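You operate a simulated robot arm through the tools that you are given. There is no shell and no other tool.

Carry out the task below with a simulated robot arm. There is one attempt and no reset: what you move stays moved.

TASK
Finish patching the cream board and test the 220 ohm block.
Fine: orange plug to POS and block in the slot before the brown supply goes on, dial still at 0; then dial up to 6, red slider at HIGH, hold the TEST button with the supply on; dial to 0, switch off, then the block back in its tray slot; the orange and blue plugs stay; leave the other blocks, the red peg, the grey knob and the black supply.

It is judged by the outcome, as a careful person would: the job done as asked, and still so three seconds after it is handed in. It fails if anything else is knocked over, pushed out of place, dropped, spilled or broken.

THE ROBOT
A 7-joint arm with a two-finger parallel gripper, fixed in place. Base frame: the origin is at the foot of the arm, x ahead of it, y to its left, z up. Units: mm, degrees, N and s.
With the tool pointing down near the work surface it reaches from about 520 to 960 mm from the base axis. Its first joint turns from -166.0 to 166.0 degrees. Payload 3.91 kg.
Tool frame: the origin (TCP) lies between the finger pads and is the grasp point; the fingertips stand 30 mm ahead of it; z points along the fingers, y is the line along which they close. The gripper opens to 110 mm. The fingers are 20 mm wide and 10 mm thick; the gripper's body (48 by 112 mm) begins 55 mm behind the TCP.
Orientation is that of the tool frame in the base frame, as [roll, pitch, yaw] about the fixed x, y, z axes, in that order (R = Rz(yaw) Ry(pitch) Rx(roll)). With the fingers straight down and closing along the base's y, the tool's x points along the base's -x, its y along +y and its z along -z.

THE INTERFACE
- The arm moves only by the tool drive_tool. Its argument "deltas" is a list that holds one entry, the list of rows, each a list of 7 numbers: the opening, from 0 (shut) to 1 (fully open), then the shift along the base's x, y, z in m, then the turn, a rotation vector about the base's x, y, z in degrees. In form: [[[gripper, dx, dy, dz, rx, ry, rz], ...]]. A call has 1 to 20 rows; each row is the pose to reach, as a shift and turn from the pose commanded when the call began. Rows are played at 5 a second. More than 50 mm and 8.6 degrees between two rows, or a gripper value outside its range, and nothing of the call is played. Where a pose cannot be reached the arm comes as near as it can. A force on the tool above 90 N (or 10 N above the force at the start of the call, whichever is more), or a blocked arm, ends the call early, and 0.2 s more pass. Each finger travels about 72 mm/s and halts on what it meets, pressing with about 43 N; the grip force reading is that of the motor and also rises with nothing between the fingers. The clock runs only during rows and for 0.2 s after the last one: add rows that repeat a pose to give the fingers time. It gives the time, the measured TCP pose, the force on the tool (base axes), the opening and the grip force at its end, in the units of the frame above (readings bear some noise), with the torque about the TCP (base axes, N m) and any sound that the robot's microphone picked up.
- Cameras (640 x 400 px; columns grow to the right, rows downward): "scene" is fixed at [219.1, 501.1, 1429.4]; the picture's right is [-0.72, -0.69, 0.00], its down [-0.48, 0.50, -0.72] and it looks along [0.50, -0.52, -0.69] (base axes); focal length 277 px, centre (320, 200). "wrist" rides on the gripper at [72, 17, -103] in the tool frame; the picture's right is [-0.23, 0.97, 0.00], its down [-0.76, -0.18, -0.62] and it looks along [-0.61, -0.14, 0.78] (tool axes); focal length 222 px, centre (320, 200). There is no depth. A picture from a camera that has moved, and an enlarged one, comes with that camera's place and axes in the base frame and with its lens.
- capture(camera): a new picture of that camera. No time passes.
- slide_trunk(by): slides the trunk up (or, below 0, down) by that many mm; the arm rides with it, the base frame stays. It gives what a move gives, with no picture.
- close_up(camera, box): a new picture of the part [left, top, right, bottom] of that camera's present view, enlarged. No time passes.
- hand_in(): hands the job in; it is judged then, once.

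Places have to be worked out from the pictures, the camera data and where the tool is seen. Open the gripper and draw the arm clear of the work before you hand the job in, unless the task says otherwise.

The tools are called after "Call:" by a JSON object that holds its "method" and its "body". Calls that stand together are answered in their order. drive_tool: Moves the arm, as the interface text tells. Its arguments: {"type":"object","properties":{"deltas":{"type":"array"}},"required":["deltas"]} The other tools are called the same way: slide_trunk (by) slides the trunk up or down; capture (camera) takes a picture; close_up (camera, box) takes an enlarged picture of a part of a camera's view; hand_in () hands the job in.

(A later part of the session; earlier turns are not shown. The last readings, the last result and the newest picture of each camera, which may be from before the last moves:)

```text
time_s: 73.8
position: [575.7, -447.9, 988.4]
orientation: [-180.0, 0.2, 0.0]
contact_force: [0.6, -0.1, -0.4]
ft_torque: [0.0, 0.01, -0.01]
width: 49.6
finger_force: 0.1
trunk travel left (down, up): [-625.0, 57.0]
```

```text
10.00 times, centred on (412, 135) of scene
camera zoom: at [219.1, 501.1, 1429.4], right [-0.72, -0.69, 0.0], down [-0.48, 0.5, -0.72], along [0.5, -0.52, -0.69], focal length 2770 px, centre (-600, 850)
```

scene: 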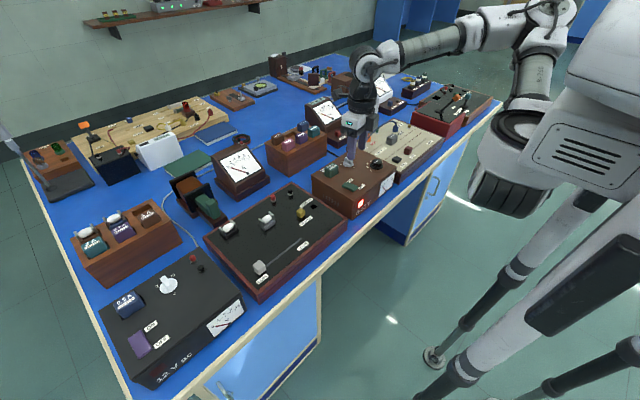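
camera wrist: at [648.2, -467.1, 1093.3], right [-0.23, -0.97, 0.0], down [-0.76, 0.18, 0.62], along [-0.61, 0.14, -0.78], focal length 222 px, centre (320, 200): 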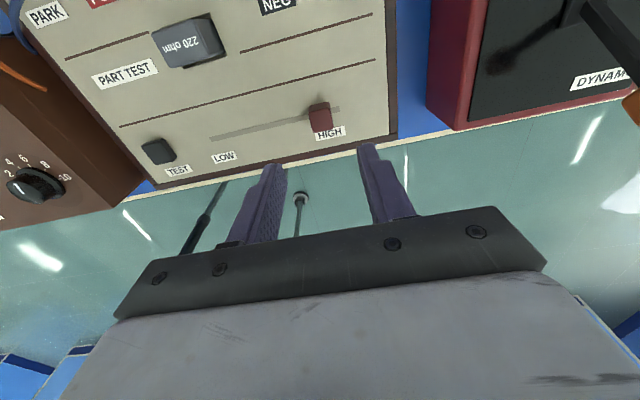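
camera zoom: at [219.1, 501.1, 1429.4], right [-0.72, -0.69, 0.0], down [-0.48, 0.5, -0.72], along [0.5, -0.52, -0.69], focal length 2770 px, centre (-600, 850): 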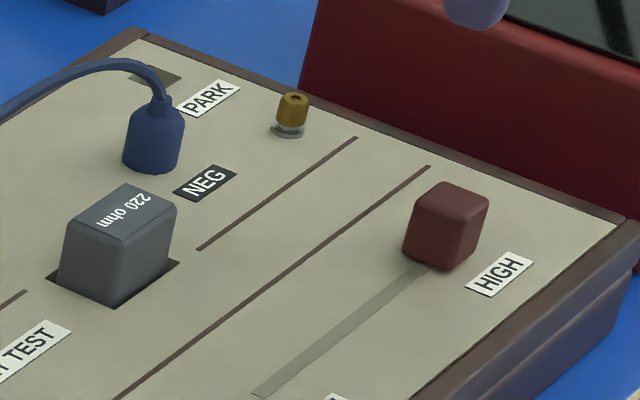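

The slider stays at HIGH after about 120 mm of travel to a hard stop. Next is the TEST button, so I'm moving over there with the gripper closed.

Call:
{"method": "drive_tool", "body": {"deltas": [[[0.2, 0, 0.02, 0, 0, 0, 0], [0.0, 0, 0.045, 0, 0, 0, 0], [0.0, 0, 0.07, 0, 0, 0, 0], [0.0, 0, 0.095, 0, 0, 0, 0], [0.0, 0, 0.12, 0, 0, 0, 0], [0.0, 0, 0.145, 0, 0, 0, 0], [0.0, 0.001, 0.17, 0, 0, 0, 0], [0.0, 0.001, 0.188, 0, 0, 0, 0], [0.0, 0.001, 0.188, -0.02, 0, 0, 0], [0.0, 0.001, 0.188, -0.03, 0, 0, 0], [0.0, 0.001, 0.188, -0.03, 0, 0, 0]]]}}

Call:
{"method": "close_up", "body": {"camera": "wrist", "box": [224, 70, 416, 190]}}

Call:
{"method": "close_up", "body": {"camera": "scene", "box": [364, 120, 444, 170]}}

```text
time_s: 76.2
position: [575.8, -260.7, 961.1]
orientation: [179.9, 0.1, -0.1]
contact_force: [-0.5, -0.2, -0.7]
ft_torque: [0.01, 0.01, 0.0]
width: 0.0
finger_force: 37.7
trunk travel left (down, up): [-625.0, 57.0]
```

```text
3.33 times, centred on (320, 130) of wrist
camera zoom: at [649.2, -280.0, 1064.8], right [-0.23, -0.97, 0.0], down [-0.76, 0.18, 0.62], along [-0.61, 0.14, -0.78], focal length 740 px, centre (320, 433)
```

zoom: 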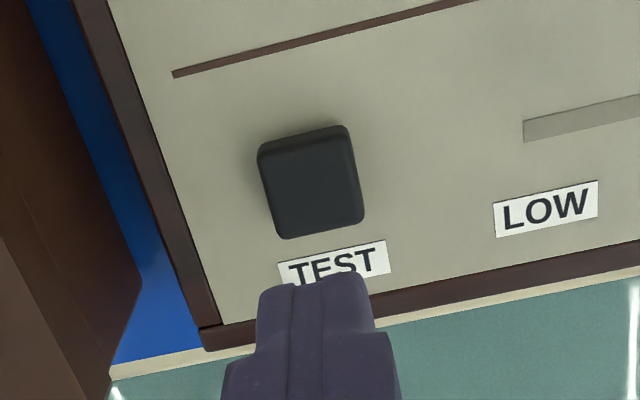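

```text
8.00 times, centred on (404, 145) of scene
camera zoom: at [219.1, 501.1, 1429.4], right [-0.72, -0.69, 0.0], down [-0.48, 0.5, -0.72], along [0.5, -0.52, -0.69], focal length 2216 px, centre (-352, 640)
```

zoom: 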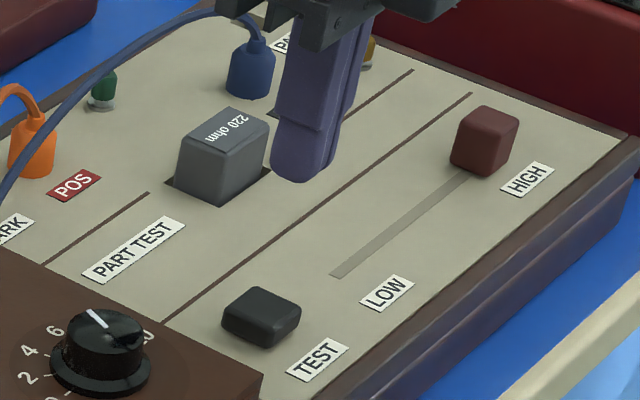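

The button centre is within about 2 mm of the tool axis. I'll descend to just above it, then press in small steps while watching the force and the meter.

Call:
{"method": "drive_tool", "body": {"deltas": [[[0, 0.001, 0.0015, -0.02, 0, 0, 0], [0, 0.001, 0.0015, -0.04, 0, 0, 0], [0, 0.001, 0.0015, -0.054, 0, 0, 0], [0, 0.001, 0.0015, -0.06, 0, 0, 0], [0, 0.001, 0.0015, -0.06, 0, 0, 0]]]}}

Call:
{"method": "close_up", "body": {"camera": "scene", "box": [380, 145, 412, 165]}}

Call:
{"method": "close_up", "body": {"camera": "scene", "box": [296, 90, 360, 130]}}

```text
time_s: 77.4
position: [576.3, -262.1, 898.4]
orientation: [180.0, 0.1, 0.0]
contact_force: [0.3, 0.3, -0.7]
ft_torque: [-0.03, 0.0, 0.01]
width: 0.1
finger_force: 37.5
trunk travel left (down, up): [-625.0, 57.0]
```

```text
16.00 times, centred on (396, 155) of scene
camera zoom: at [219.1, 501.1, 1429.4], right [-0.72, -0.69, 0.0], down [-0.48, 0.5, -0.72], along [0.5, -0.52, -0.69], focal length 4431 px, centre (-896, 920)
```

zoom: 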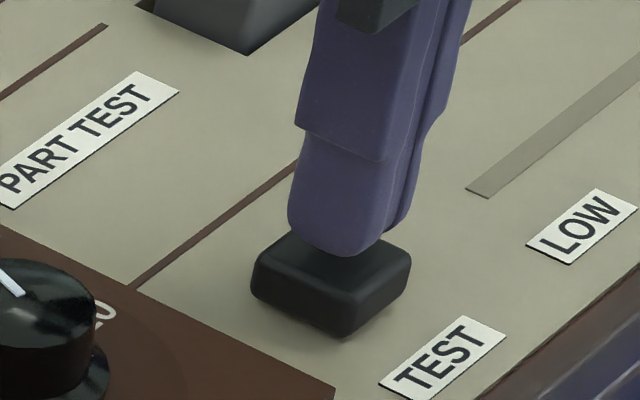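

```text
10.00 times, centred on (328, 110) of scene
camera zoom: at [219.1, 501.1, 1429.4], right [-0.72, -0.69, 0.0], down [-0.48, 0.5, -0.72], along [0.5, -0.52, -0.69], focal length 2770 px, centre (240, 1100)
```

zoom: 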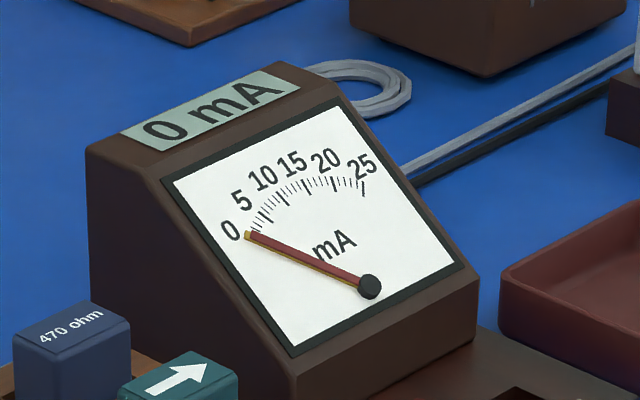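

The tips are just above the button and the mA meter shows 0 mA. I'm pressing down in 1 mm steps.

Call:
{"method": "drive_tool", "body": {"deltas": [[[0, 0, 0, -0.002, 0, 0, 0], [0, 0, 0, -0.003, 0, 0, 0], [0, 0, 0, -0.004, 0, 0, 0], [0, 0, 0, -0.005, 0, 0, 0], [0, 0, 0, -0.006, 0, 0, 0], [0, 0, 0, -0.006, 0, 0, 0]]]}}

Call:
{"method": "close_up", "body": {"camera": "scene", "box": [296, 90, 360, 130]}}

Call:
{"method": "close_up", "body": {"camera": "scene", "box": [380, 145, 412, 165]}}

```text
time_s: 78.8
position: [577.7, -260.1, 893.2]
orientation: [-179.9, 0.2, 0.0]
contact_force: [-0.5, -0.4, 0.6]
ft_torque: [0.01, 0.02, -0.01]
width: 0.1
finger_force: 37.8
trunk travel left (down, up): [-625.0, 57.0]
```

```text
10.00 times, centred on (328, 110) of scene
camera zoom: at [219.1, 501.1, 1429.4], right [-0.72, -0.69, 0.0], down [-0.48, 0.5, -0.72], along [0.5, -0.52, -0.69], focal length 2770 px, centre (240, 1100)
```

zoom: 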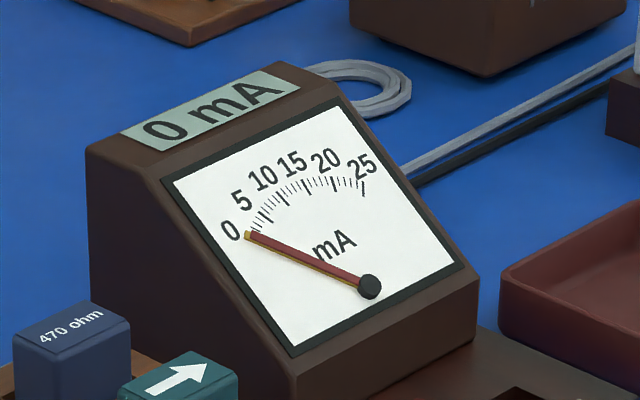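

```text
16.00 times, centred on (396, 155) of scene
camera zoom: at [219.1, 501.1, 1429.4], right [-0.72, -0.69, 0.0], down [-0.48, 0.5, -0.72], along [0.5, -0.52, -0.69], focal length 4431 px, centre (-896, 920)
```

zoom: 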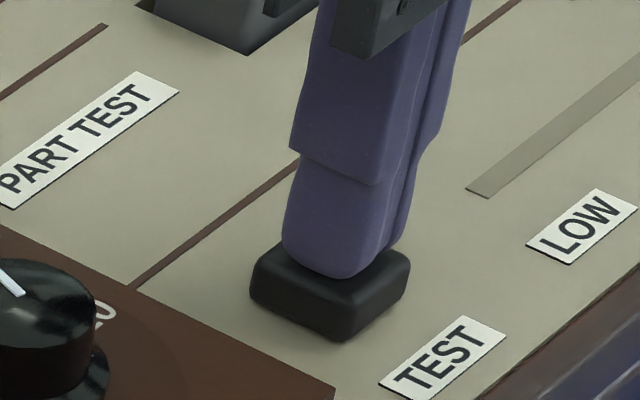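

Just reaching the button top, with no force yet. I'll press further in 1 mm steps.

Call:
{"method": "drive_tool", "body": {"deltas": [[[0, 0, 0, -0.001, 0, 0, 0], [0, 0, 0, -0.002, 0, 0, 0], [0, 0, 0, -0.003, 0, 0, 0], [0, 0, 0, -0.004, 0, 0, 0], [0, 0, 0, -0.004, 0, 0, 0]]]}}

Call:
{"method": "close_up", "body": {"camera": "scene", "box": [296, 90, 360, 130]}}

Call:
{"method": "close_up", "body": {"camera": "scene", "box": [380, 145, 412, 165]}}

```text
time_s: 80.0
position: [576.4, -259.3, 888.6]
orientation: [180.0, 0.0, 0.0]
contact_force: [0.2, 0.5, 2.3]
ft_torque: [0.03, -0.05, -0.02]
width: 0.0
finger_force: 37.7
trunk travel left (down, up): [-625.0, 57.0]
heard: click
```

```text
10.00 times, centred on (328, 110) of scene
camera zoom: at [219.1, 501.1, 1429.4], right [-0.72, -0.69, 0.0], down [-0.48, 0.5, -0.72], along [0.5, -0.52, -0.69], focal length 2770 px, centre (240, 1100)
```

zoom: 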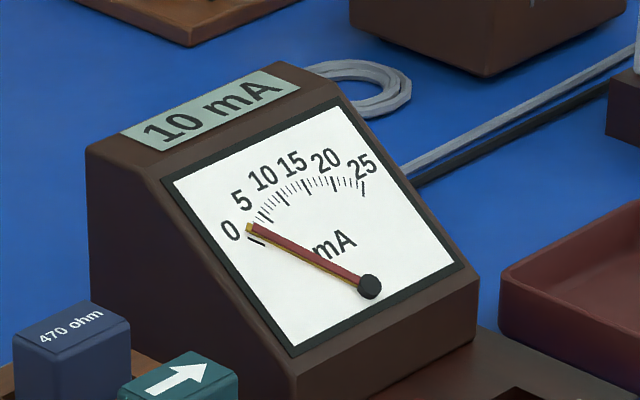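

```text
16.00 times, centred on (396, 155) of scene
camera zoom: at [219.1, 501.1, 1429.4], right [-0.72, -0.69, 0.0], down [-0.48, 0.5, -0.72], along [0.5, -0.52, -0.69], focal length 4431 px, centre (-896, 920)
```

zoom: 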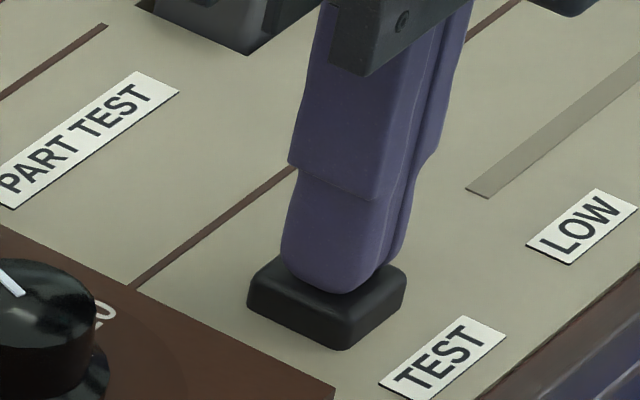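

A click, and the meter reads 10 mA with the needle starting to move. I'm holding the button down for about 4 s so the reading settles.

Call:
{"method": "drive_tool", "body": {"deltas": [[[0, 0, 0, -0.0005, 0, 0, 0], [0, 0, 0, -0.001, 0, 0, 0], [0, 0, 0, -0.001, 0, 0, 0], [0, 0, 0, -0.001, 0, 0, 0], [0, 0, 0, -0.001, 0, 0, 0], [0, 0, 0, -0.001, 0, 0, 0], [0, 0, 0, -0.001, 0, 0, 0], [0, 0, 0, -0.001, 0, 0, 0], [0, 0, 0, -0.001, 0, 0, 0], [0, 0, 0, -0.001, 0, 0, 0], [0, 0, 0, -0.001, 0, 0, 0], [0, 0, 0, -0.001, 0, 0, 0], [0, 0, 0, -0.001, 0, 0, 0], [0, 0, 0, -0.001, 0, 0, 0], [0, 0, 0, -0.001, 0, 0, 0], [0, 0, 0, -0.001, 0, 0, 0], [0, 0, 0, -0.001, 0, 0, 0], [0, 0, 0, -0.001, 0, 0, 0], [0, 0, 0, -0.001, 0, 0, 0], [0, 0, 0, -0.001, 0, 0, 0]]]}}

Call:
{"method": "close_up", "body": {"camera": "scene", "box": [296, 90, 360, 130]}}

Call:
{"method": "close_up", "body": {"camera": "scene", "box": [340, 110, 436, 170]}}

```text
time_s: 84.2
position: [575.4, -261.0, 887.6]
orientation: [-179.9, 0.1, 0.0]
contact_force: [1.3, 0.2, 7.7]
ft_torque: [0.01, -0.05, 0.0]
width: 0.0
finger_force: 38.1
trunk travel left (down, up): [-625.0, 57.0]
```

```text
10.00 times, centred on (328, 110) of scene
camera zoom: at [219.1, 501.1, 1429.4], right [-0.72, -0.69, 0.0], down [-0.48, 0.5, -0.72], along [0.5, -0.52, -0.69], focal length 2770 px, centre (240, 1100)
```

zoom: 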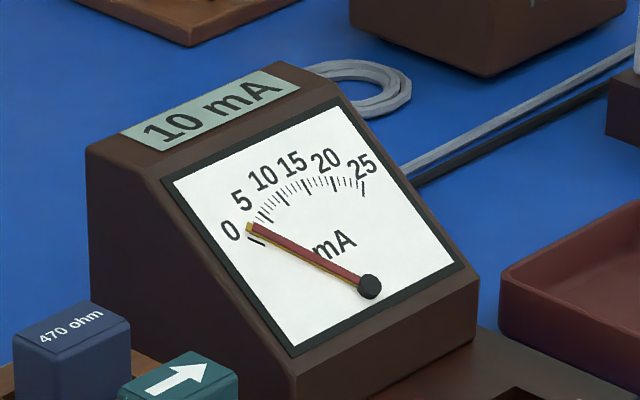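

```text
6.67 times, centred on (388, 140) of scene
camera zoom: at [219.1, 501.1, 1429.4], right [-0.72, -0.69, 0.0], down [-0.48, 0.5, -0.72], along [0.5, -0.52, -0.69], focal length 1846 px, centre (-133, 600)
```

zoom: 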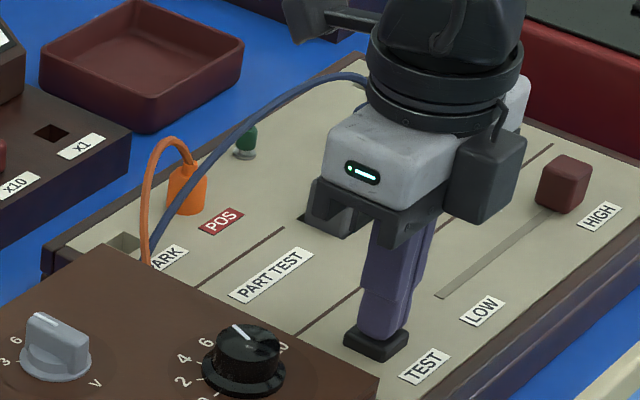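

A steady 10 mA reading with supply on, dial at 6 and slider at HIGH (both labels are symmetric about the 120 mm travel). I'll hold a little longer to be thorough.

Call:
{"method": "drive_tool", "body": {"deltas": [[[0, 0, 0, 0, 0, 0, 0], [0, 0, 0, 0, 0, 0, 0], [0, 0, 0, 0, 0, 0, 0], [0, 0, 0, 0, 0, 0, 0], [0, 0, 0, 0, 0, 0, 0], [0, 0, 0, 0, 0, 0, 0], [0, 0, 0, 0, 0, 0, 0], [0, 0, 0, 0, 0, 0, 0], [0, 0, 0, 0, 0, 0, 0], [0, 0, 0, 0, 0, 0, 0], [0, 0, 0, 0, 0, 0, 0], [0, 0, 0, 0, 0, 0, 0]]]}}

Call:
{"method": "close_up", "body": {"camera": "scene", "box": [296, 90, 360, 130]}}

```text
time_s: 86.8
position: [576.6, -261.2, 886.9]
orientation: [-179.9, 0.0, 0.0]
contact_force: [-0.1, -0.6, 7.5]
ft_torque: [-0.02, 0.01, -0.01]
width: 0.0
finger_force: 37.9
trunk travel left (down, up): [-625.0, 57.0]
```

```text
10.00 times, centred on (328, 110) of scene
camera zoom: at [219.1, 501.1, 1429.4], right [-0.72, -0.69, 0.0], down [-0.48, 0.5, -0.72], along [0.5, -0.52, -0.69], focal length 2770 px, centre (240, 1100)
```

zoom: 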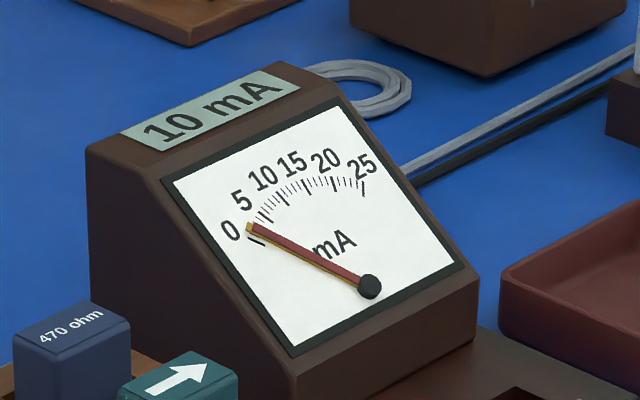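

Steady at 10 mA, so the test is done. I'll release the button, rise, and go back to the knob turning to yaw 32°, the grip angle I let go at.

Call:
{"method": "drive_tool", "body": {"deltas": [[[0, 0, 0, 0.01, 0, 0, 0], [0, 0, 0, 0.05, 0, 0, 0], [0, 0, 0, 0.09, 0, 0, 0], [0, 0, 0, 0.13, 0, 0, 0], [0.2, 0.001, 0.02, 0.13, 0, 0, 5], [0.45, 0.002, 0.04, 0.13, 0, 0, 11], [0.45, 0.003, 0.06, 0.13, 0, 0, 17], [0.45, 0.0045, 0.08, 0.13, 0, 0, 23], [0.45, 0.0055, 0.1, 0.13, 0, 0, 28], [0.45, 0.0065, 0.1208, 0.13, 0, 0, 32], [0.45, 0.0065, 0.1208, 0.1, 0, 0, 32], [0.45, 0.0065, 0.1208, 0.068, 0, 0, 32], [0.45, 0.0065, 0.1208, 0.068, 0, 0, 32]]]}}

Call:
{"method": "close_up", "body": {"camera": "wrist", "box": [240, 90, 400, 190]}}

Call:
{"method": "close_up", "body": {"camera": "scene", "box": [352, 120, 448, 180]}}

```text
time_s: 89.6
position: [581.1, -141.1, 955.6]
orientation: [-180.0, 0.1, 32.2]
contact_force: [-0.5, -0.1, 0.9]
ft_torque: [0.0, -0.01, -0.02]
width: 49.7
finger_force: 0.1
trunk travel left (down, up): [-625.0, 57.0]
```

```text
4.00 times, centred on (320, 140) of wrist
camera zoom: at [651.8, -117.3, 1059.7], right [0.32, -0.95, 0.0], down [-0.74, -0.25, 0.62], along [-0.59, -0.2, -0.78], focal length 888 px, centre (320, 440)
```

zoom: 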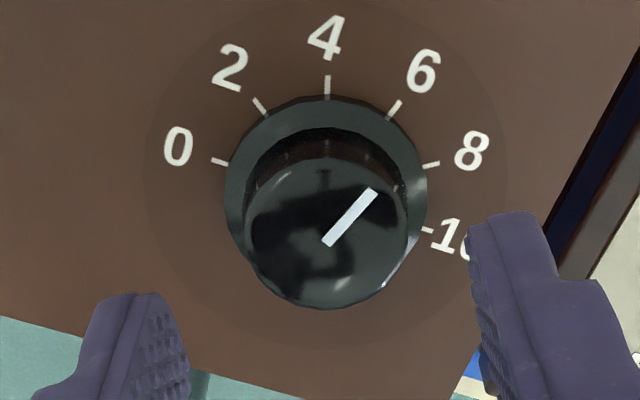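

```text
6.67 times, centred on (400, 150) of scene
camera zoom: at [219.1, 501.1, 1429.4], right [-0.72, -0.69, 0.0], down [-0.48, 0.5, -0.72], along [0.5, -0.52, -0.69], focal length 1846 px, centre (-213, 533)
```

zoom: 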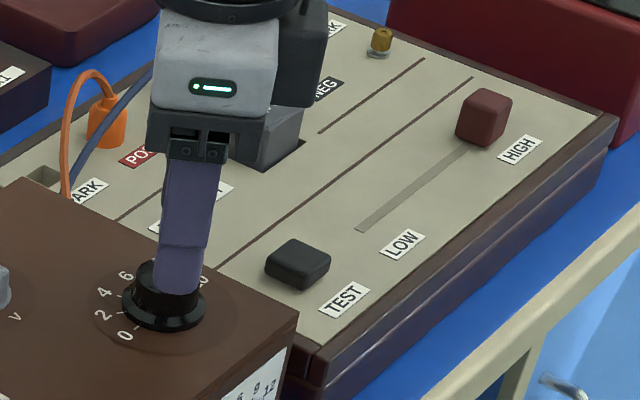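

The knob appears about 4 mm toward +x of the tool axis, which matches the side force I felt. I'll shift +3.5 mm in x, lower, and grip.

Call:
{"method": "drive_tool", "body": {"deltas": [[[0.45, 0.0035, 0, 0, 0, 0, 0], [0.45, 0.0035, 0, -0.011, 0, 0, 0], [0.45, 0.0035, 0, -0.022, 0, 0, 0], [0.4, 0.0035, 0, -0.022, 0, 0, 0], [0.3, 0.0035, 0, -0.022, 0, 0, 0], [0.2, 0.0035, 0, -0.022, 0, 0, 0], [0.2, 0.0035, 0, -0.022, 0, 0, 0]]]}}

Call:
{"method": "close_up", "body": {"camera": "wrist", "box": [240, 90, 400, 190]}}

```text
time_s: 91.2
position: [585.9, -140.5, 934.1]
orientation: [-179.9, 0.2, 32.0]
contact_force: [-2.5, 4.0, -1.5]
ft_torque: [0.03, -0.11, -0.01]
width: 31.6
finger_force: 45.1
trunk travel left (down, up): [-625.0, 57.0]
```

```text
4.00 times, centred on (320, 140) of wrist
camera zoom: at [656.0, -116.9, 1038.4], right [0.32, -0.95, 0.0], down [-0.74, -0.25, 0.62], along [-0.59, -0.2, -0.78], focal length 888 px, centre (320, 440)
```

zoom: 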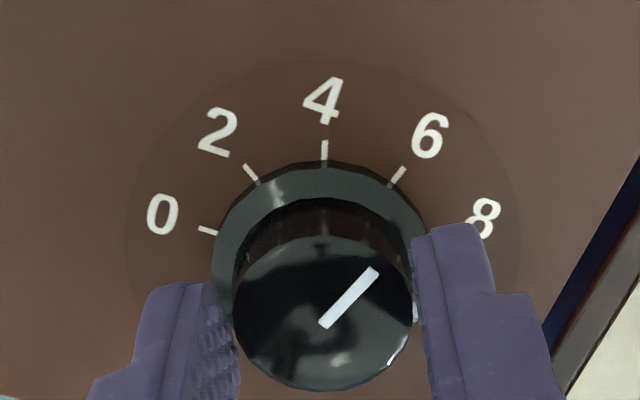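

Centred grip with little side force. I'm turning counter-clockwise 54° first.

Call:
{"method": "drive_tool", "body": {"deltas": [[[0.2, 0, 0, 0, 0, 0, 6], [0.2, 0, 0, 0, 0, 0, 12], [0.2, 0, 0, 0, 0, 0, 18], [0.2, 0, 0, 0, 0, 0, 24], [0.2, 0, 0, 0, 0, 0, 30], [0.2, 0, 0, 0, 0, 0, 36], [0.2, 0, 0, 0, 0, 0, 42], [0.2, 0, 0, 0, 0, 0, 48], [0.2, 0, 0, 0, 0, 0, 54], [0.2, 0, 0, 0, 0, 0, 54]]]}}

Call:
{"method": "close_up", "body": {"camera": "wrist", "box": [240, 90, 400, 190]}}

```text
time_s: 93.4
position: [584.8, -138.8, 933.8]
orientation: [-179.7, 0.1, 86.1]
contact_force: [-30.7, 7.9, -17.9]
ft_torque: [-0.85, 0.74, -0.03]
width: 31.9
finger_force: 44.8
trunk travel left (down, up): [-625.0, 57.0]
```

```text
4.00 times, centred on (320, 140) of wrist
camera zoom: at [606.4, -68.9, 1038.4], right [0.96, -0.29, 0.0], down [-0.23, -0.75, 0.62], along [-0.19, -0.6, -0.78], focal length 888 px, centre (320, 440)
```

zoom: 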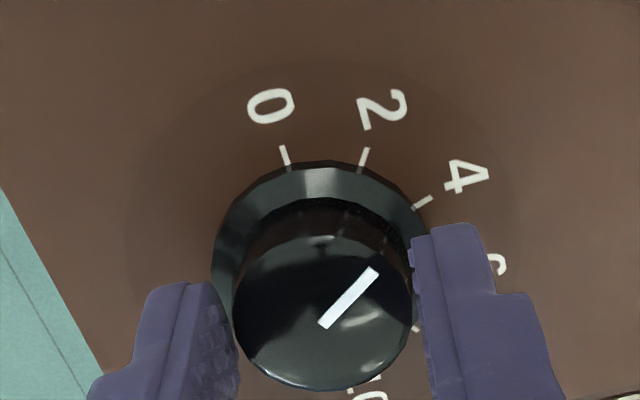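

It is following, now at 3, with a -31 N side force in x, so I'll ease the TCP back 2 mm in x during the remaining 54°.

Call:
{"method": "drive_tool", "body": {"deltas": [[[0.2, -0.001, 0, 0, 0, 0, 0], [0.2, -0.002, 0, 0, 0, 0, 4], [0.2, -0.0025, 0, 0, 0, 0, 10], [0.2, -0.0025, 0, 0, 0, 0, 16], [0.2, -0.0025, 0, 0, 0, 0, 22], [0.2, -0.0025, 0, 0, 0, 0, 28], [0.2, -0.0025, 0, 0, 0, 0, 34], [0.2, -0.0025, 0, 0, 0, 0, 40], [0.2, -0.0025, 0, 0, 0, 0, 46], [0.2, -0.0025, 0, 0, 0, 0, 51], [0.2, -0.0025, 0, 0, 0, 0, 54], [0.2, -0.0025, 0, 0, 0, 0, 54]]]}}

Call:
{"method": "close_up", "body": {"camera": "wrist", "box": [240, 90, 400, 190]}}

Call:
{"method": "close_up", "body": {"camera": "scene", "box": [352, 145, 416, 185]}}

```text
time_s: 96.0
position: [581.8, -140.3, 934.7]
orientation: [-179.9, 0.0, 140.0]
contact_force: [-28.9, -0.3, -12.3]
ft_torque: [0.16, 0.45, -0.02]
width: 31.3
finger_force: 44.7
trunk travel left (down, up): [-625.0, 57.0]
```

```text
4.00 times, centred on (320, 140) of wrist
camera zoom: at [538.1, -81.2, 1038.7], right [0.8, 0.6, 0.0], down [0.47, -0.63, 0.62], along [0.37, -0.5, -0.78], focal length 888 px, centre (320, 440)
```

zoom: 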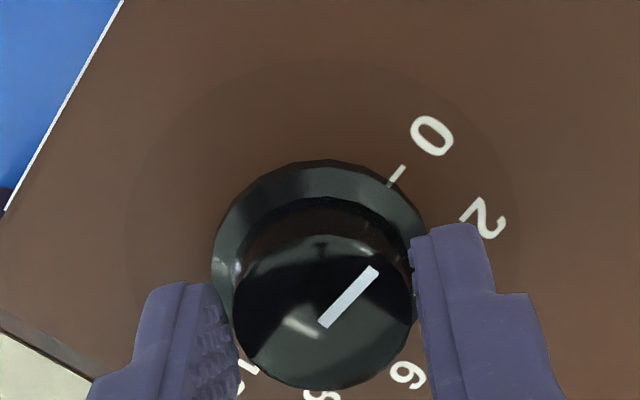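

```text
10.00 times, centred on (384, 165) of scene
camera zoom: at [219.1, 501.1, 1429.4], right [-0.72, -0.69, 0.0], down [-0.48, 0.5, -0.72], along [0.5, -0.52, -0.69], focal length 2770 px, centre (-320, 550)
```

zoom: 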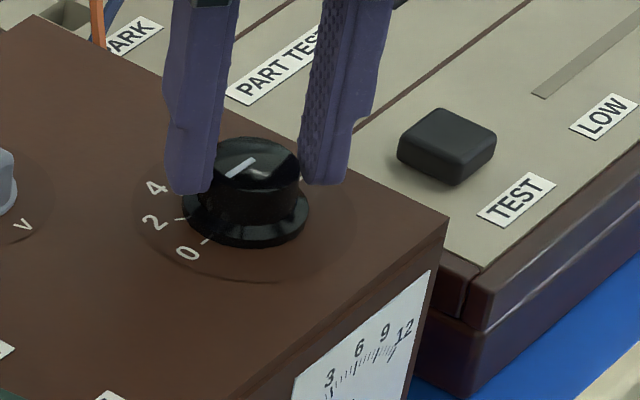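

The picture matches the original 0 position. I'll add a 1.5° nudge against the stop so it is fully at 0, then release and lift.

Call:
{"method": "drive_tool", "body": {"deltas": [[[0.2, 0, 0, 0, 0, 0, 1], [0.2, 0, 0, 0, 0, 0, 1.5], [0.2, 0, 0, 0, 0, 0, 0.5], [0.32, 0, 0, 0, 0, 0, 0], [0.45, 0, 0, 0, 0, 0, 0], [0.45, 0, 0, 0, 0, 0, 0], [0.45, 0, 0, 0.02, 0, 0, 0], [0.45, 0, 0, 0.05, 0, 0, 0], [0.45, 0, 0, 0.085, 0, 0, 0], [0.45, 0, 0, 0.085, 0, 0, 0]]]}}

Call:
{"method": "close_up", "body": {"camera": "wrist", "box": [256, 70, 384, 150]}}

Call:
{"method": "close_up", "body": {"camera": "scene", "box": [328, 150, 408, 200]}}

```text
time_s: 98.2
position: [583.1, -140.4, 1018.9]
orientation: [180.0, 0.2, 140.0]
contact_force: [0.4, 0.1, -0.4]
ft_torque: [0.0, 0.02, -0.02]
width: 49.4
finger_force: 0.0
trunk travel left (down, up): [-625.0, 57.0]
```

```text
5.00 times, centred on (320, 110) of wrist
camera zoom: at [538.9, -81.5, 1123.0], right [0.8, 0.6, 0.0], down [0.47, -0.63, 0.62], along [0.37, -0.5, -0.78], focal length 1111 px, centre (320, 650)
```

zoom: 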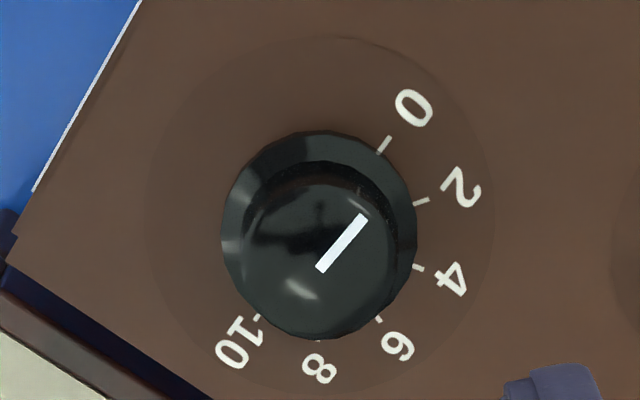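

```text
8.00 times, centred on (368, 175) of scene
camera zoom: at [219.1, 501.1, 1429.4], right [-0.72, -0.69, 0.0], down [-0.48, 0.5, -0.72], along [0.5, -0.52, -0.69], focal length 2216 px, centre (-64, 400)
```

zoom: 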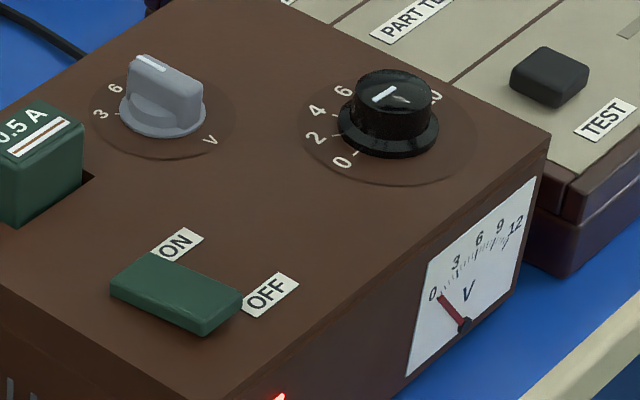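

The voltmeter is back near 0. I want to be sure the dial is fully at 0, so I'm zooming on the pointer and the needle.

Call:
{"method": "close_up", "body": {"camera": "wrist", "box": [296, 80, 360, 120]}}

Call:
{"method": "close_up", "body": {"camera": "scene", "box": [368, 170, 400, 190]}}

Call:
{"method": "close_up", "body": {"camera": "scene", "box": [360, 150, 400, 175]}}

```text
10.00 times, centred on (328, 100) of wrist
camera zoom: at [538.9, -81.5, 1123.0], right [0.8, 0.6, 0.0], down [0.47, -0.63, 0.62], along [0.37, -0.5, -0.78], focal length 2221 px, centre (240, 1200)
```

zoom: 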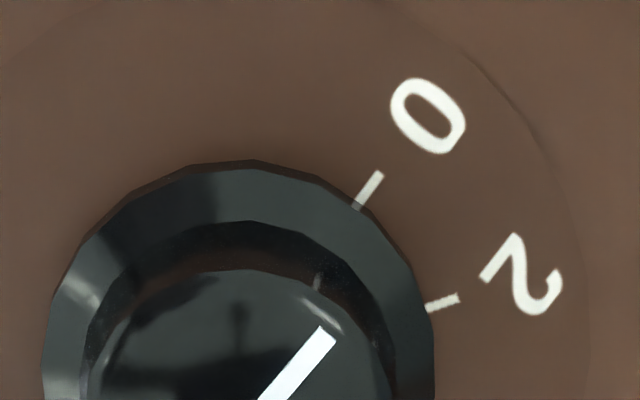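

```text
16.00 times, centred on (384, 180) of scene
camera zoom: at [219.1, 501.1, 1429.4], right [-0.72, -0.69, 0.0], down [-0.48, 0.5, -0.72], along [0.5, -0.52, -0.69], focal length 4431 px, centre (-704, 520)
```

zoom: 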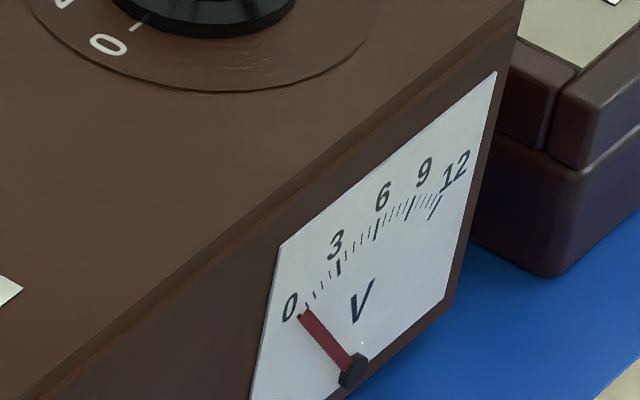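

```text
16.00 times, centred on (380, 162) of scene
camera zoom: at [219.1, 501.1, 1429.4], right [-0.72, -0.69, 0.0], down [-0.48, 0.5, -0.72], along [0.5, -0.52, -0.69], focal length 4431 px, centre (-640, 800)
```

zoom: 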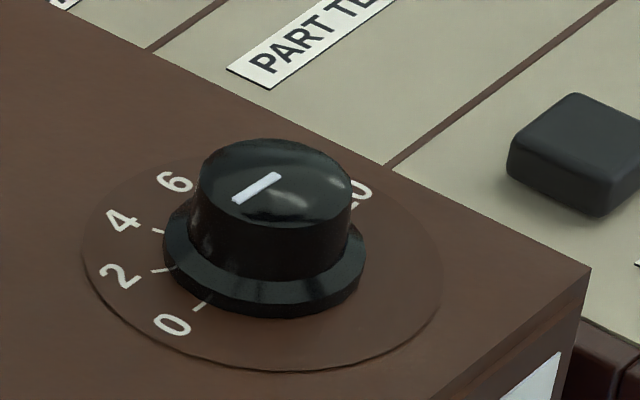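

The pointer is about 4° short of the 0 tick. I'll regrip and turn a further 6° counter-clockwise.

Call:
{"method": "drive_tool", "body": {"deltas": [[[0.45, 0, 0, -0.03, 0, 0, 0], [0.45, 0, 0, -0.06, 0, 0, 0], [0.45, 0, 0, -0.085, 0, 0, 0], [0.35, 0, 0, -0.085, 0, 0, 0], [0.25, 0, 0, -0.085, 0, 0, 0], [0.2, 0, 0, -0.085, 0, 0, 0], [0.2, 0, 0, -0.085, 0, 0, 0], [0.2, 0, 0, -0.085, 0, 0, 2], [0.2, 0, 0, -0.085, 0, 0, 4], [0.2, 0, 0, -0.085, 0, 0, 6], [0.2, 0, 0, -0.085, 0, 0, 6]]]}}

Call:
{"method": "close_up", "body": {"camera": "wrist", "box": [256, 110, 384, 190]}}

Call:
{"method": "close_up", "body": {"camera": "scene", "box": [360, 150, 400, 175]}}

```text
time_s: 100.6
position: [581.9, -139.9, 932.9]
orientation: [-179.9, -0.1, 146.1]
contact_force: [-18.9, -8.0, -15.9]
ft_torque: [0.13, 0.69, -0.46]
width: 31.6
finger_force: 45.5
trunk travel left (down, up): [-625.0, 57.0]
```

```text
5.00 times, centred on (320, 150) of wrist
camera zoom: at [532.2, -86.5, 1037.8], right [0.73, 0.68, 0.0], down [0.53, -0.57, 0.62], along [0.42, -0.46, -0.78], focal length 1111 px, centre (320, 450)
```

zoom: 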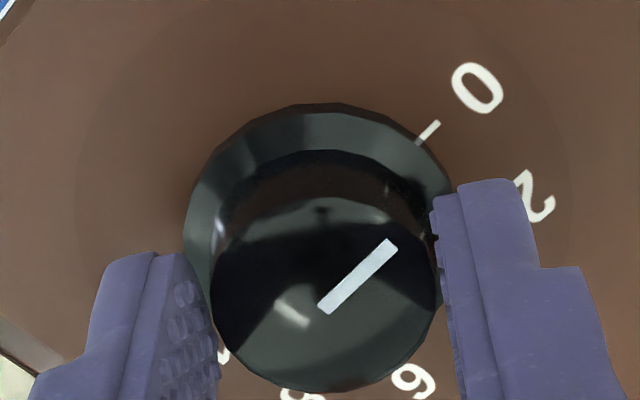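

```text
16.00 times, centred on (380, 162) of scene
camera zoom: at [219.1, 501.1, 1429.4], right [-0.72, -0.69, 0.0], down [-0.48, 0.5, -0.72], along [0.5, -0.52, -0.69], focal length 4431 px, centre (-640, 800)
```

zoom: 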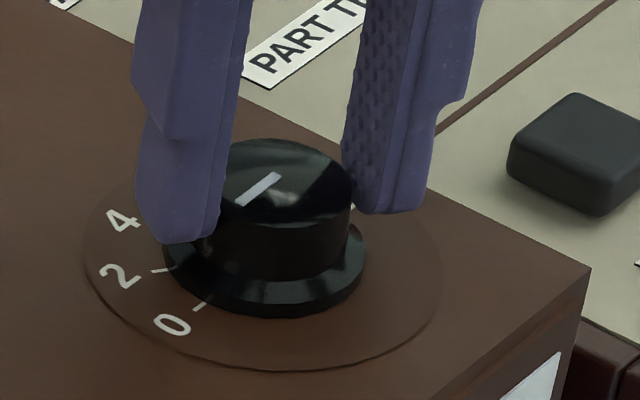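

The pointer now matches the original 0 position exactly, and a -0.46 N·m torque shows it is at its stop. I'm releasing without turning back, then lifting.

Call:
{"method": "drive_tool", "body": {"deltas": [[[0.32, 0, 0, 0, 0, 0, 0], [0.45, 0, 0, 0, 0, 0, 0], [0.45, 0, 0, 0, 0, 0, 0], [0.45, 0, 0, 0.02, 0, 0, 0], [0.45, 0, 0, 0.05, 0, 0, 0], [0.45, 0, 0, 0.085, 0, 0, 0], [0.45, 0, 0, 0.085, 0, 0, 0]]]}}

Call:
{"method": "close_up", "body": {"camera": "scene", "box": [360, 150, 400, 175]}}

Call:
{"method": "close_up", "body": {"camera": "wrist", "box": [276, 70, 372, 130]}}

Call:
{"method": "close_up", "body": {"camera": "scene", "box": [368, 170, 400, 190]}}

```text
time_s: 102.2
position: [583.9, -138.6, 1018.3]
orientation: [-180.0, 0.1, 146.0]
contact_force: [-1.3, 0.3, 0.9]
ft_torque: [0.01, 0.02, -0.04]
width: 49.6
finger_force: 0.1
trunk travel left (down, up): [-625.0, 57.0]
```

```text
16.00 times, centred on (380, 162) of scene
camera zoom: at [219.1, 501.1, 1429.4], right [-0.72, -0.69, 0.0], down [-0.48, 0.5, -0.72], along [0.5, -0.52, -0.69], focal length 4431 px, centre (-640, 800)
```

zoom: 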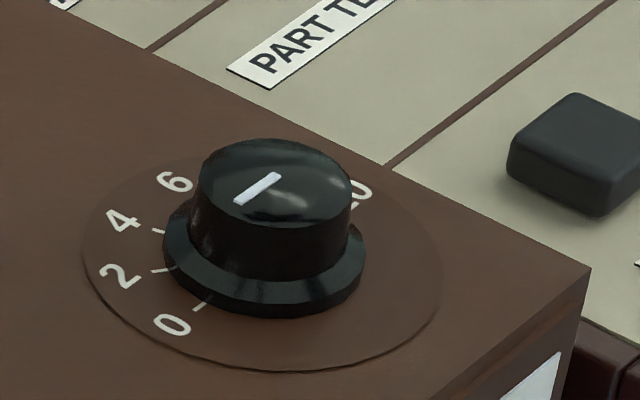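

```text
6.67 times, centred on (324, 100) of wrist
camera zoom: at [533.0, -85.8, 1124.7], right [0.73, 0.68, 0.0], down [0.53, -0.57, 0.62], along [0.42, -0.46, -0.78], focal length 1481 px, centre (293, 867)
```

zoom: 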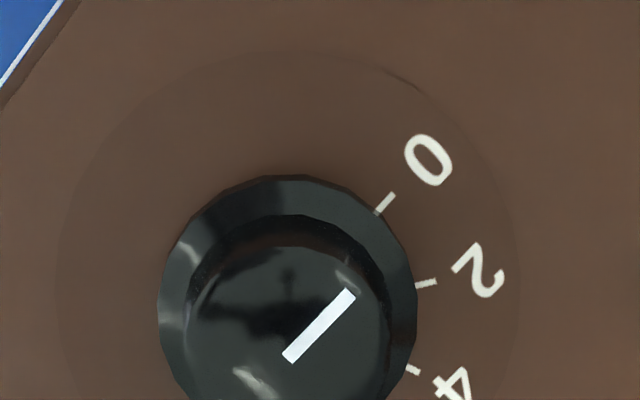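

```text
16.00 times, centred on (384, 180) of scene
camera zoom: at [219.1, 501.1, 1429.4], right [-0.72, -0.69, 0.0], down [-0.48, 0.5, -0.72], along [0.5, -0.52, -0.69], focal length 4431 px, centre (-704, 520)
```

zoom: 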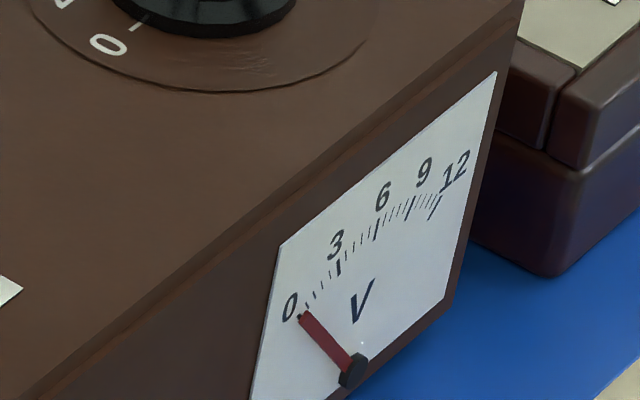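

The pointer now lines up with the 0 tick within measurement error, and the voltmeter is at 0. Next I switch off: moving over the OFF (near) end of the rocker with closed fingers, turning back to yaw 180.

Call:
{"method": "drive_tool", "body": {"deltas": [[[0.2, -0.0025, 0.017, 0, 0, 0, 4], [0.0, -0.005, 0.034, 0, 0, 0, 8], [0.0, -0.0075, 0.051, 0, 0, 0, 13], [0.0, -0.01, 0.068, 0, 0, 0, 17], [0.0, -0.0125, 0.085, 0, 0, 0, 21], [0.0, -0.015, 0.102, 0, 0, 0, 25], [0.0, -0.0175, 0.12, 0, 0, 0, 30], [0.0, -0.0204, 0.137, 0, 0, 0, 34], [0.0, -0.0204, 0.137, -0.03, 0, 0, 34], [0.0, -0.0204, 0.137, -0.06, 0, 0, 34], [0.0, -0.0204, 0.137, -0.06, 0, 0, 34]]]}}

Call:
{"method": "close_up", "body": {"camera": "wrist", "box": [224, 80, 416, 200]}}

Call:
{"method": "close_up", "body": {"camera": "scene", "box": [328, 160, 376, 190]}}

```text
time_s: 104.6
position: [565.1, -3.3, 959.2]
orientation: [179.9, 0.2, -180.0]
contact_force: [0.8, -0.4, -0.7]
ft_torque: [-0.01, 0.0, 0.02]
width: 0.0
finger_force: 37.5
trunk travel left (down, up): [-625.0, 57.0]
```

```text
3.33 times, centred on (320, 140) of wrist
camera zoom: at [492.4, 12.6, 1063.9], right [0.23, 0.97, 0.0], down [0.76, -0.18, 0.62], along [0.61, -0.14, -0.78], focal length 740 px, centre (320, 400)
```

zoom: 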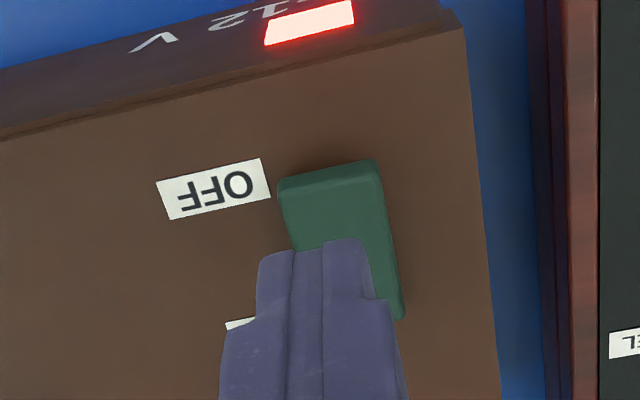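

```text
13.33 times, centred on (352, 175) of scene
camera zoom: at [219.1, 501.1, 1429.4], right [-0.72, -0.69, 0.0], down [-0.48, 0.5, -0.72], along [0.5, -0.52, -0.69], focal length 3693 px, centre (-107, 533)
```

zoom: 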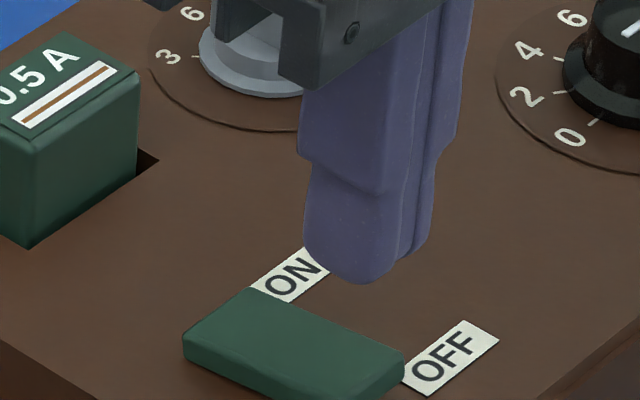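

The tips will land about 15 mm from the pivot on the OFF half. I'm lowering and pressing.

Call:
{"method": "drive_tool", "body": {"deltas": [[[0, 0, 0.001, -0.012, 0, 0, 0], [0, 0, 0.001, -0.022, 0, 0, 0], [0, 0, 0.001, -0.026, 0, 0, 0], [0, 0, 0.001, -0.028, 0, 0, 0], [0, 0, 0.001, -0.03, 0, 0, 0], [0, 0, 0.001, -0.031, 0, 0, 0]]]}}

Call:
{"method": "close_up", "body": {"camera": "scene", "box": [328, 160, 376, 190]}}

```text
time_s: 106.0
position: [564.2, -1.8, 929.4]
orientation: [-180.0, 0.2, -180.0]
contact_force: [1.3, -1.0, 19.0]
ft_torque: [-0.06, -0.25, 0.19]
width: 0.0
finger_force: 37.5
trunk travel left (down, up): [-625.0, 57.0]
```

```text
13.33 times, centred on (352, 175) of scene
camera zoom: at [219.1, 501.1, 1429.4], right [-0.72, -0.69, 0.0], down [-0.48, 0.5, -0.72], along [0.5, -0.52, -0.69], focal length 3693 px, centre (-107, 533)
```

zoom: 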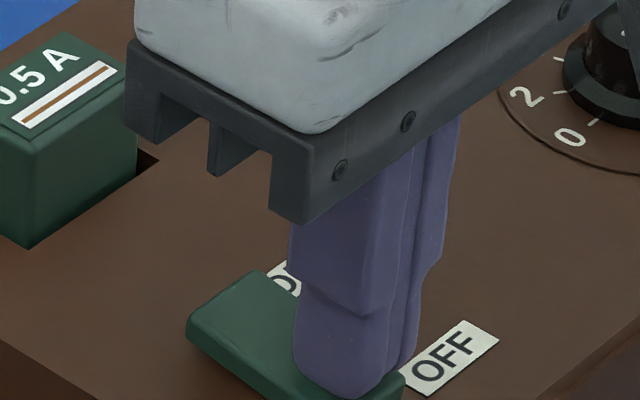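

The rocker has tipped to OFF, with 19 N at the stop. I'm lifting off and checking the lamp.

Call:
{"method": "drive_tool", "body": {"deltas": [[[0, 0, 0, 0.01, 0, 0, 0], [0, 0, 0, 0.04, 0, 0, 0], [0, 0, 0, 0.08, 0, 0, 0], [0, 0, 0, 0.09, 0, 0, 0]]]}}

Call:
{"method": "close_up", "body": {"camera": "scene", "box": [312, 150, 408, 210]}}

Call:
{"method": "close_up", "body": {"camera": "scene", "box": [364, 115, 444, 165]}}

```text
time_s: 107.0
position: [563.2, -1.6, 1017.2]
orientation: [179.9, 0.0, -179.9]
contact_force: [0.1, 0.0, 0.0]
ft_torque: [-0.03, -0.01, -0.01]
width: 0.3
finger_force: 38.1
trunk travel left (down, up): [-625.0, 57.0]
```

```text
6.67 times, centred on (360, 180) of scene
camera zoom: at [219.1, 501.1, 1429.4], right [-0.72, -0.69, 0.0], down [-0.48, 0.5, -0.72], along [0.5, -0.52, -0.69], focal length 1846 px, centre (53, 333)
```

zoom: 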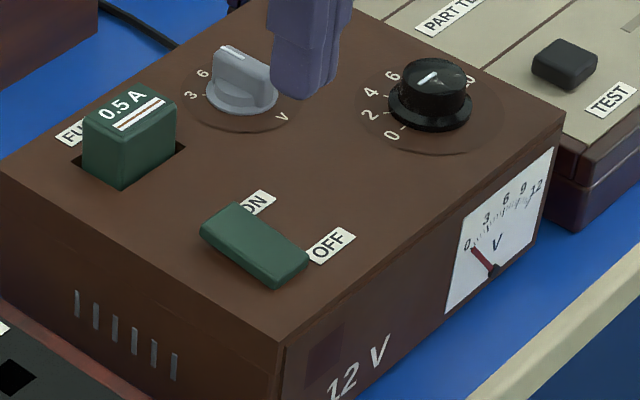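

```text
8.00 times, centred on (404, 140) of scene
camera zoom: at [219.1, 501.1, 1429.4], right [-0.72, -0.69, 0.0], down [-0.48, 0.5, -0.72], along [0.5, -0.52, -0.69], focal length 2216 px, centre (-352, 680)
```

zoom: 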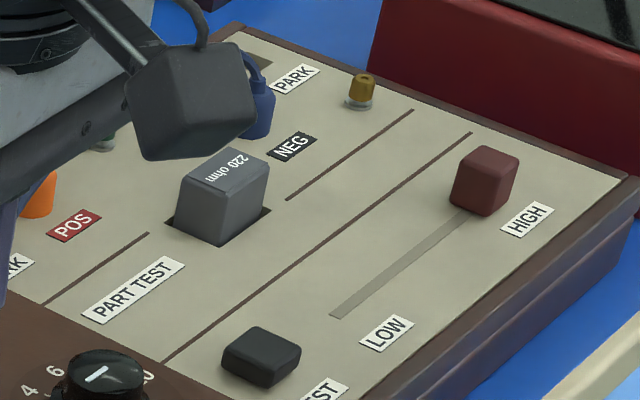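

The lamp is out and the supply is off, with the slider, dial and plugs as they should be. Next I return to the block in the part slot, turning gradually to yaw 0 on the way. First half now.

Call:
{"method": "drive_tool", "body": {"deltas": [[[0.2, 0.004, -0.015, 0, 0, 0, -8], [0.45, 0.008, -0.03, 0, 0, 0, -16], [0.45, 0.012, -0.045, 0, 0, 0, -24], [0.45, 0.016, -0.06, 0, 0, 0, -32], [0.45, 0.02, -0.075, 0, 0, 0, -40], [0.45, 0.024, -0.09, 0, 0, 0, -48], [0.45, 0.028, -0.105, 0, 0, 0, -56], [0.45, 0.032, -0.12, 0, 0, 0, -64], [0.45, 0.036, -0.135, 0, 0, 0, -72], [0.45, 0.04, -0.15, 0, 0, 0, -80], [0.45, 0.045, -0.163, 0, 0, 0, -88], [0.45, 0.049, -0.176, 0, 0, 0, -96]]]}}

```text
time_s: 109.6
position: [614.1, -178.6, 1018.5]
orientation: [180.0, 0.1, 83.9]
contact_force: [0.1, 0.1, 0.0]
ft_torque: [-0.01, -0.02, -0.01]
width: 49.8
finger_force: 0.1
trunk travel left (down, up): [-625.0, 57.0]
```

That went smoothly with no limit warnings. Second half: on to above the block at yaw 0.

Call:
{"method": "drive_tool", "body": {"deltas": [[[0.45, 0.004, -0.016, 0, 0, 0, -7], [0.45, 0.008, -0.032, 0, 0, 0, -14], [0.45, 0.012, -0.048, 0, 0, 0, -21], [0.45, 0.016, -0.064, 0, 0, 0, -28], [0.45, 0.02, -0.08, 0, 0, 0, -35], [0.45, 0.024, -0.096, 0, 0, 0, -42], [0.45, 0.028, -0.112, 0, 0, 0, -49], [0.45, 0.032, -0.128, 0, 0, 0, -56], [0.45, 0.037, -0.144, 0, 0, 0, -63], [0.45, 0.042, -0.16, 0, 0, 0, -70], [0.45, 0.049, -0.1766, 0, 0, 0, -77], [0.45, 0.049, -0.1766, 0, 0, 0, -84], [0.45, 0.049, -0.1766, -0.02, 0, 0, -84], [0.45, 0.049, -0.1766, -0.05, 0, 0, -84], [0.45, 0.049, -0.1766, -0.05, 0, 0, -84]]]}}

Call:
{"method": "close_up", "body": {"camera": "wrist", "box": [224, 80, 416, 200]}}

Call:
{"method": "close_up", "body": {"camera": "scene", "box": [360, 110, 424, 150]}}

```text
time_s: 112.8
position: [660.6, -353.7, 968.5]
orientation: [180.0, 0.1, 0.0]
contact_force: [-0.6, -0.6, 0.4]
ft_torque: [0.01, 0.02, 0.02]
width: 49.5
finger_force: 0.1
trunk travel left (down, up): [-625.0, 57.0]
```

```text
3.33 times, centred on (320, 140) of wrist
camera zoom: at [733.4, -371.1, 1072.6], right [-0.23, -0.97, 0.0], down [-0.76, 0.18, 0.62], along [-0.61, 0.14, -0.78], focal length 740 px, centre (320, 400)
```

zoom: 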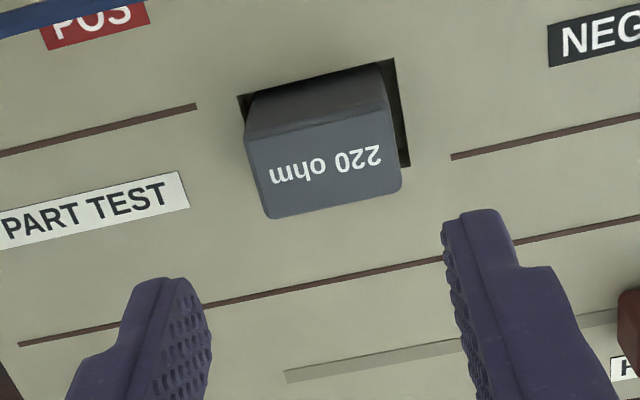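

```text
10.00 times, centred on (392, 130) of scene
camera zoom: at [219.1, 501.1, 1429.4], right [-0.72, -0.69, 0.0], down [-0.48, 0.5, -0.72], along [0.5, -0.52, -0.69], focal length 2770 px, centre (-400, 900)
```

zoom: 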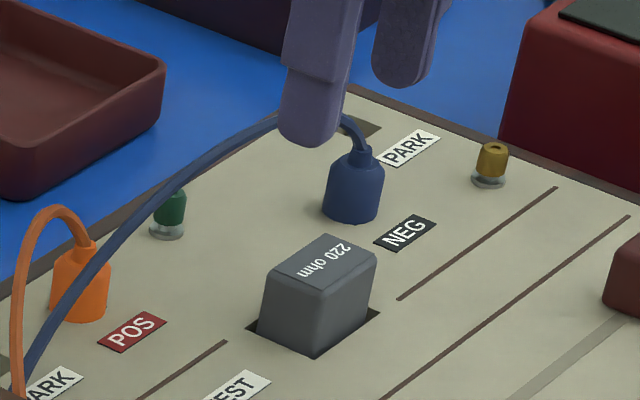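

The block is almost centred under the tool. I'll shift about 1 mm and lower so the tips are about 8 mm above the board, straddling it.

Call:
{"method": "drive_tool", "body": {"deltas": [[[0.45, 0.001, -0.001, -0.02, 0, 0, 0], [0.45, 0.001, -0.001, -0.045, 0, 0, 0], [0.45, 0.001, -0.001, -0.065, 0, 0, 0], [0.45, 0.001, -0.001, -0.078, 0, 0, 0], [0.45, 0.001, -0.001, -0.078, 0, 0, 0]]]}}

Call:
{"method": "close_up", "body": {"camera": "wrist", "box": [224, 90, 416, 210]}}

Call:
{"method": "close_up", "body": {"camera": "scene", "box": [372, 120, 412, 145]}}

```text
time_s: 114.0
position: [661.8, -354.7, 890.8]
orientation: [-180.0, 0.1, 0.0]
contact_force: [0.8, 0.9, 0.2]
ft_torque: [-0.01, 0.0, 0.03]
width: 49.7
finger_force: 0.0
trunk travel left (down, up): [-625.0, 57.0]
```

```text
3.33 times, centred on (320, 150) of wrist
camera zoom: at [734.8, -373.0, 994.9], right [-0.23, -0.97, 0.0], down [-0.76, 0.18, 0.62], along [-0.61, 0.14, -0.78], focal length 740 px, centre (320, 367)
```

zoom: 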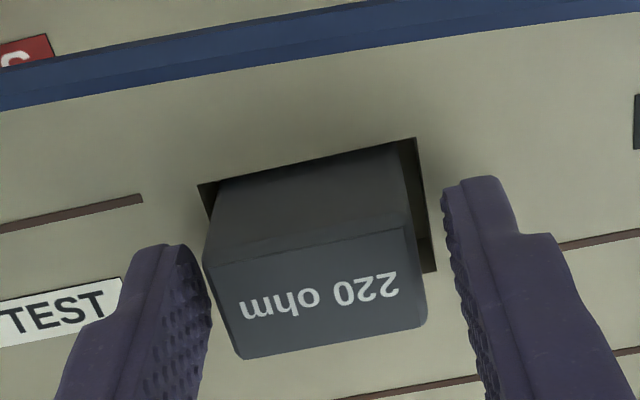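

```text
16.00 times, centred on (392, 132) of scene
camera zoom: at [219.1, 501.1, 1429.4], right [-0.72, -0.69, 0.0], down [-0.48, 0.5, -0.72], along [0.5, -0.52, -0.69], focal length 4431 px, centre (-832, 1280)
```

zoom: 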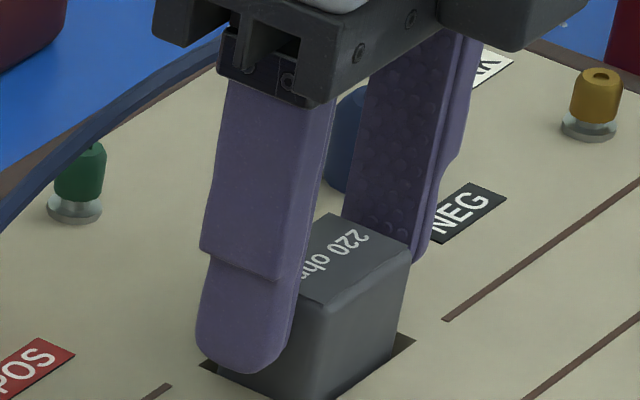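

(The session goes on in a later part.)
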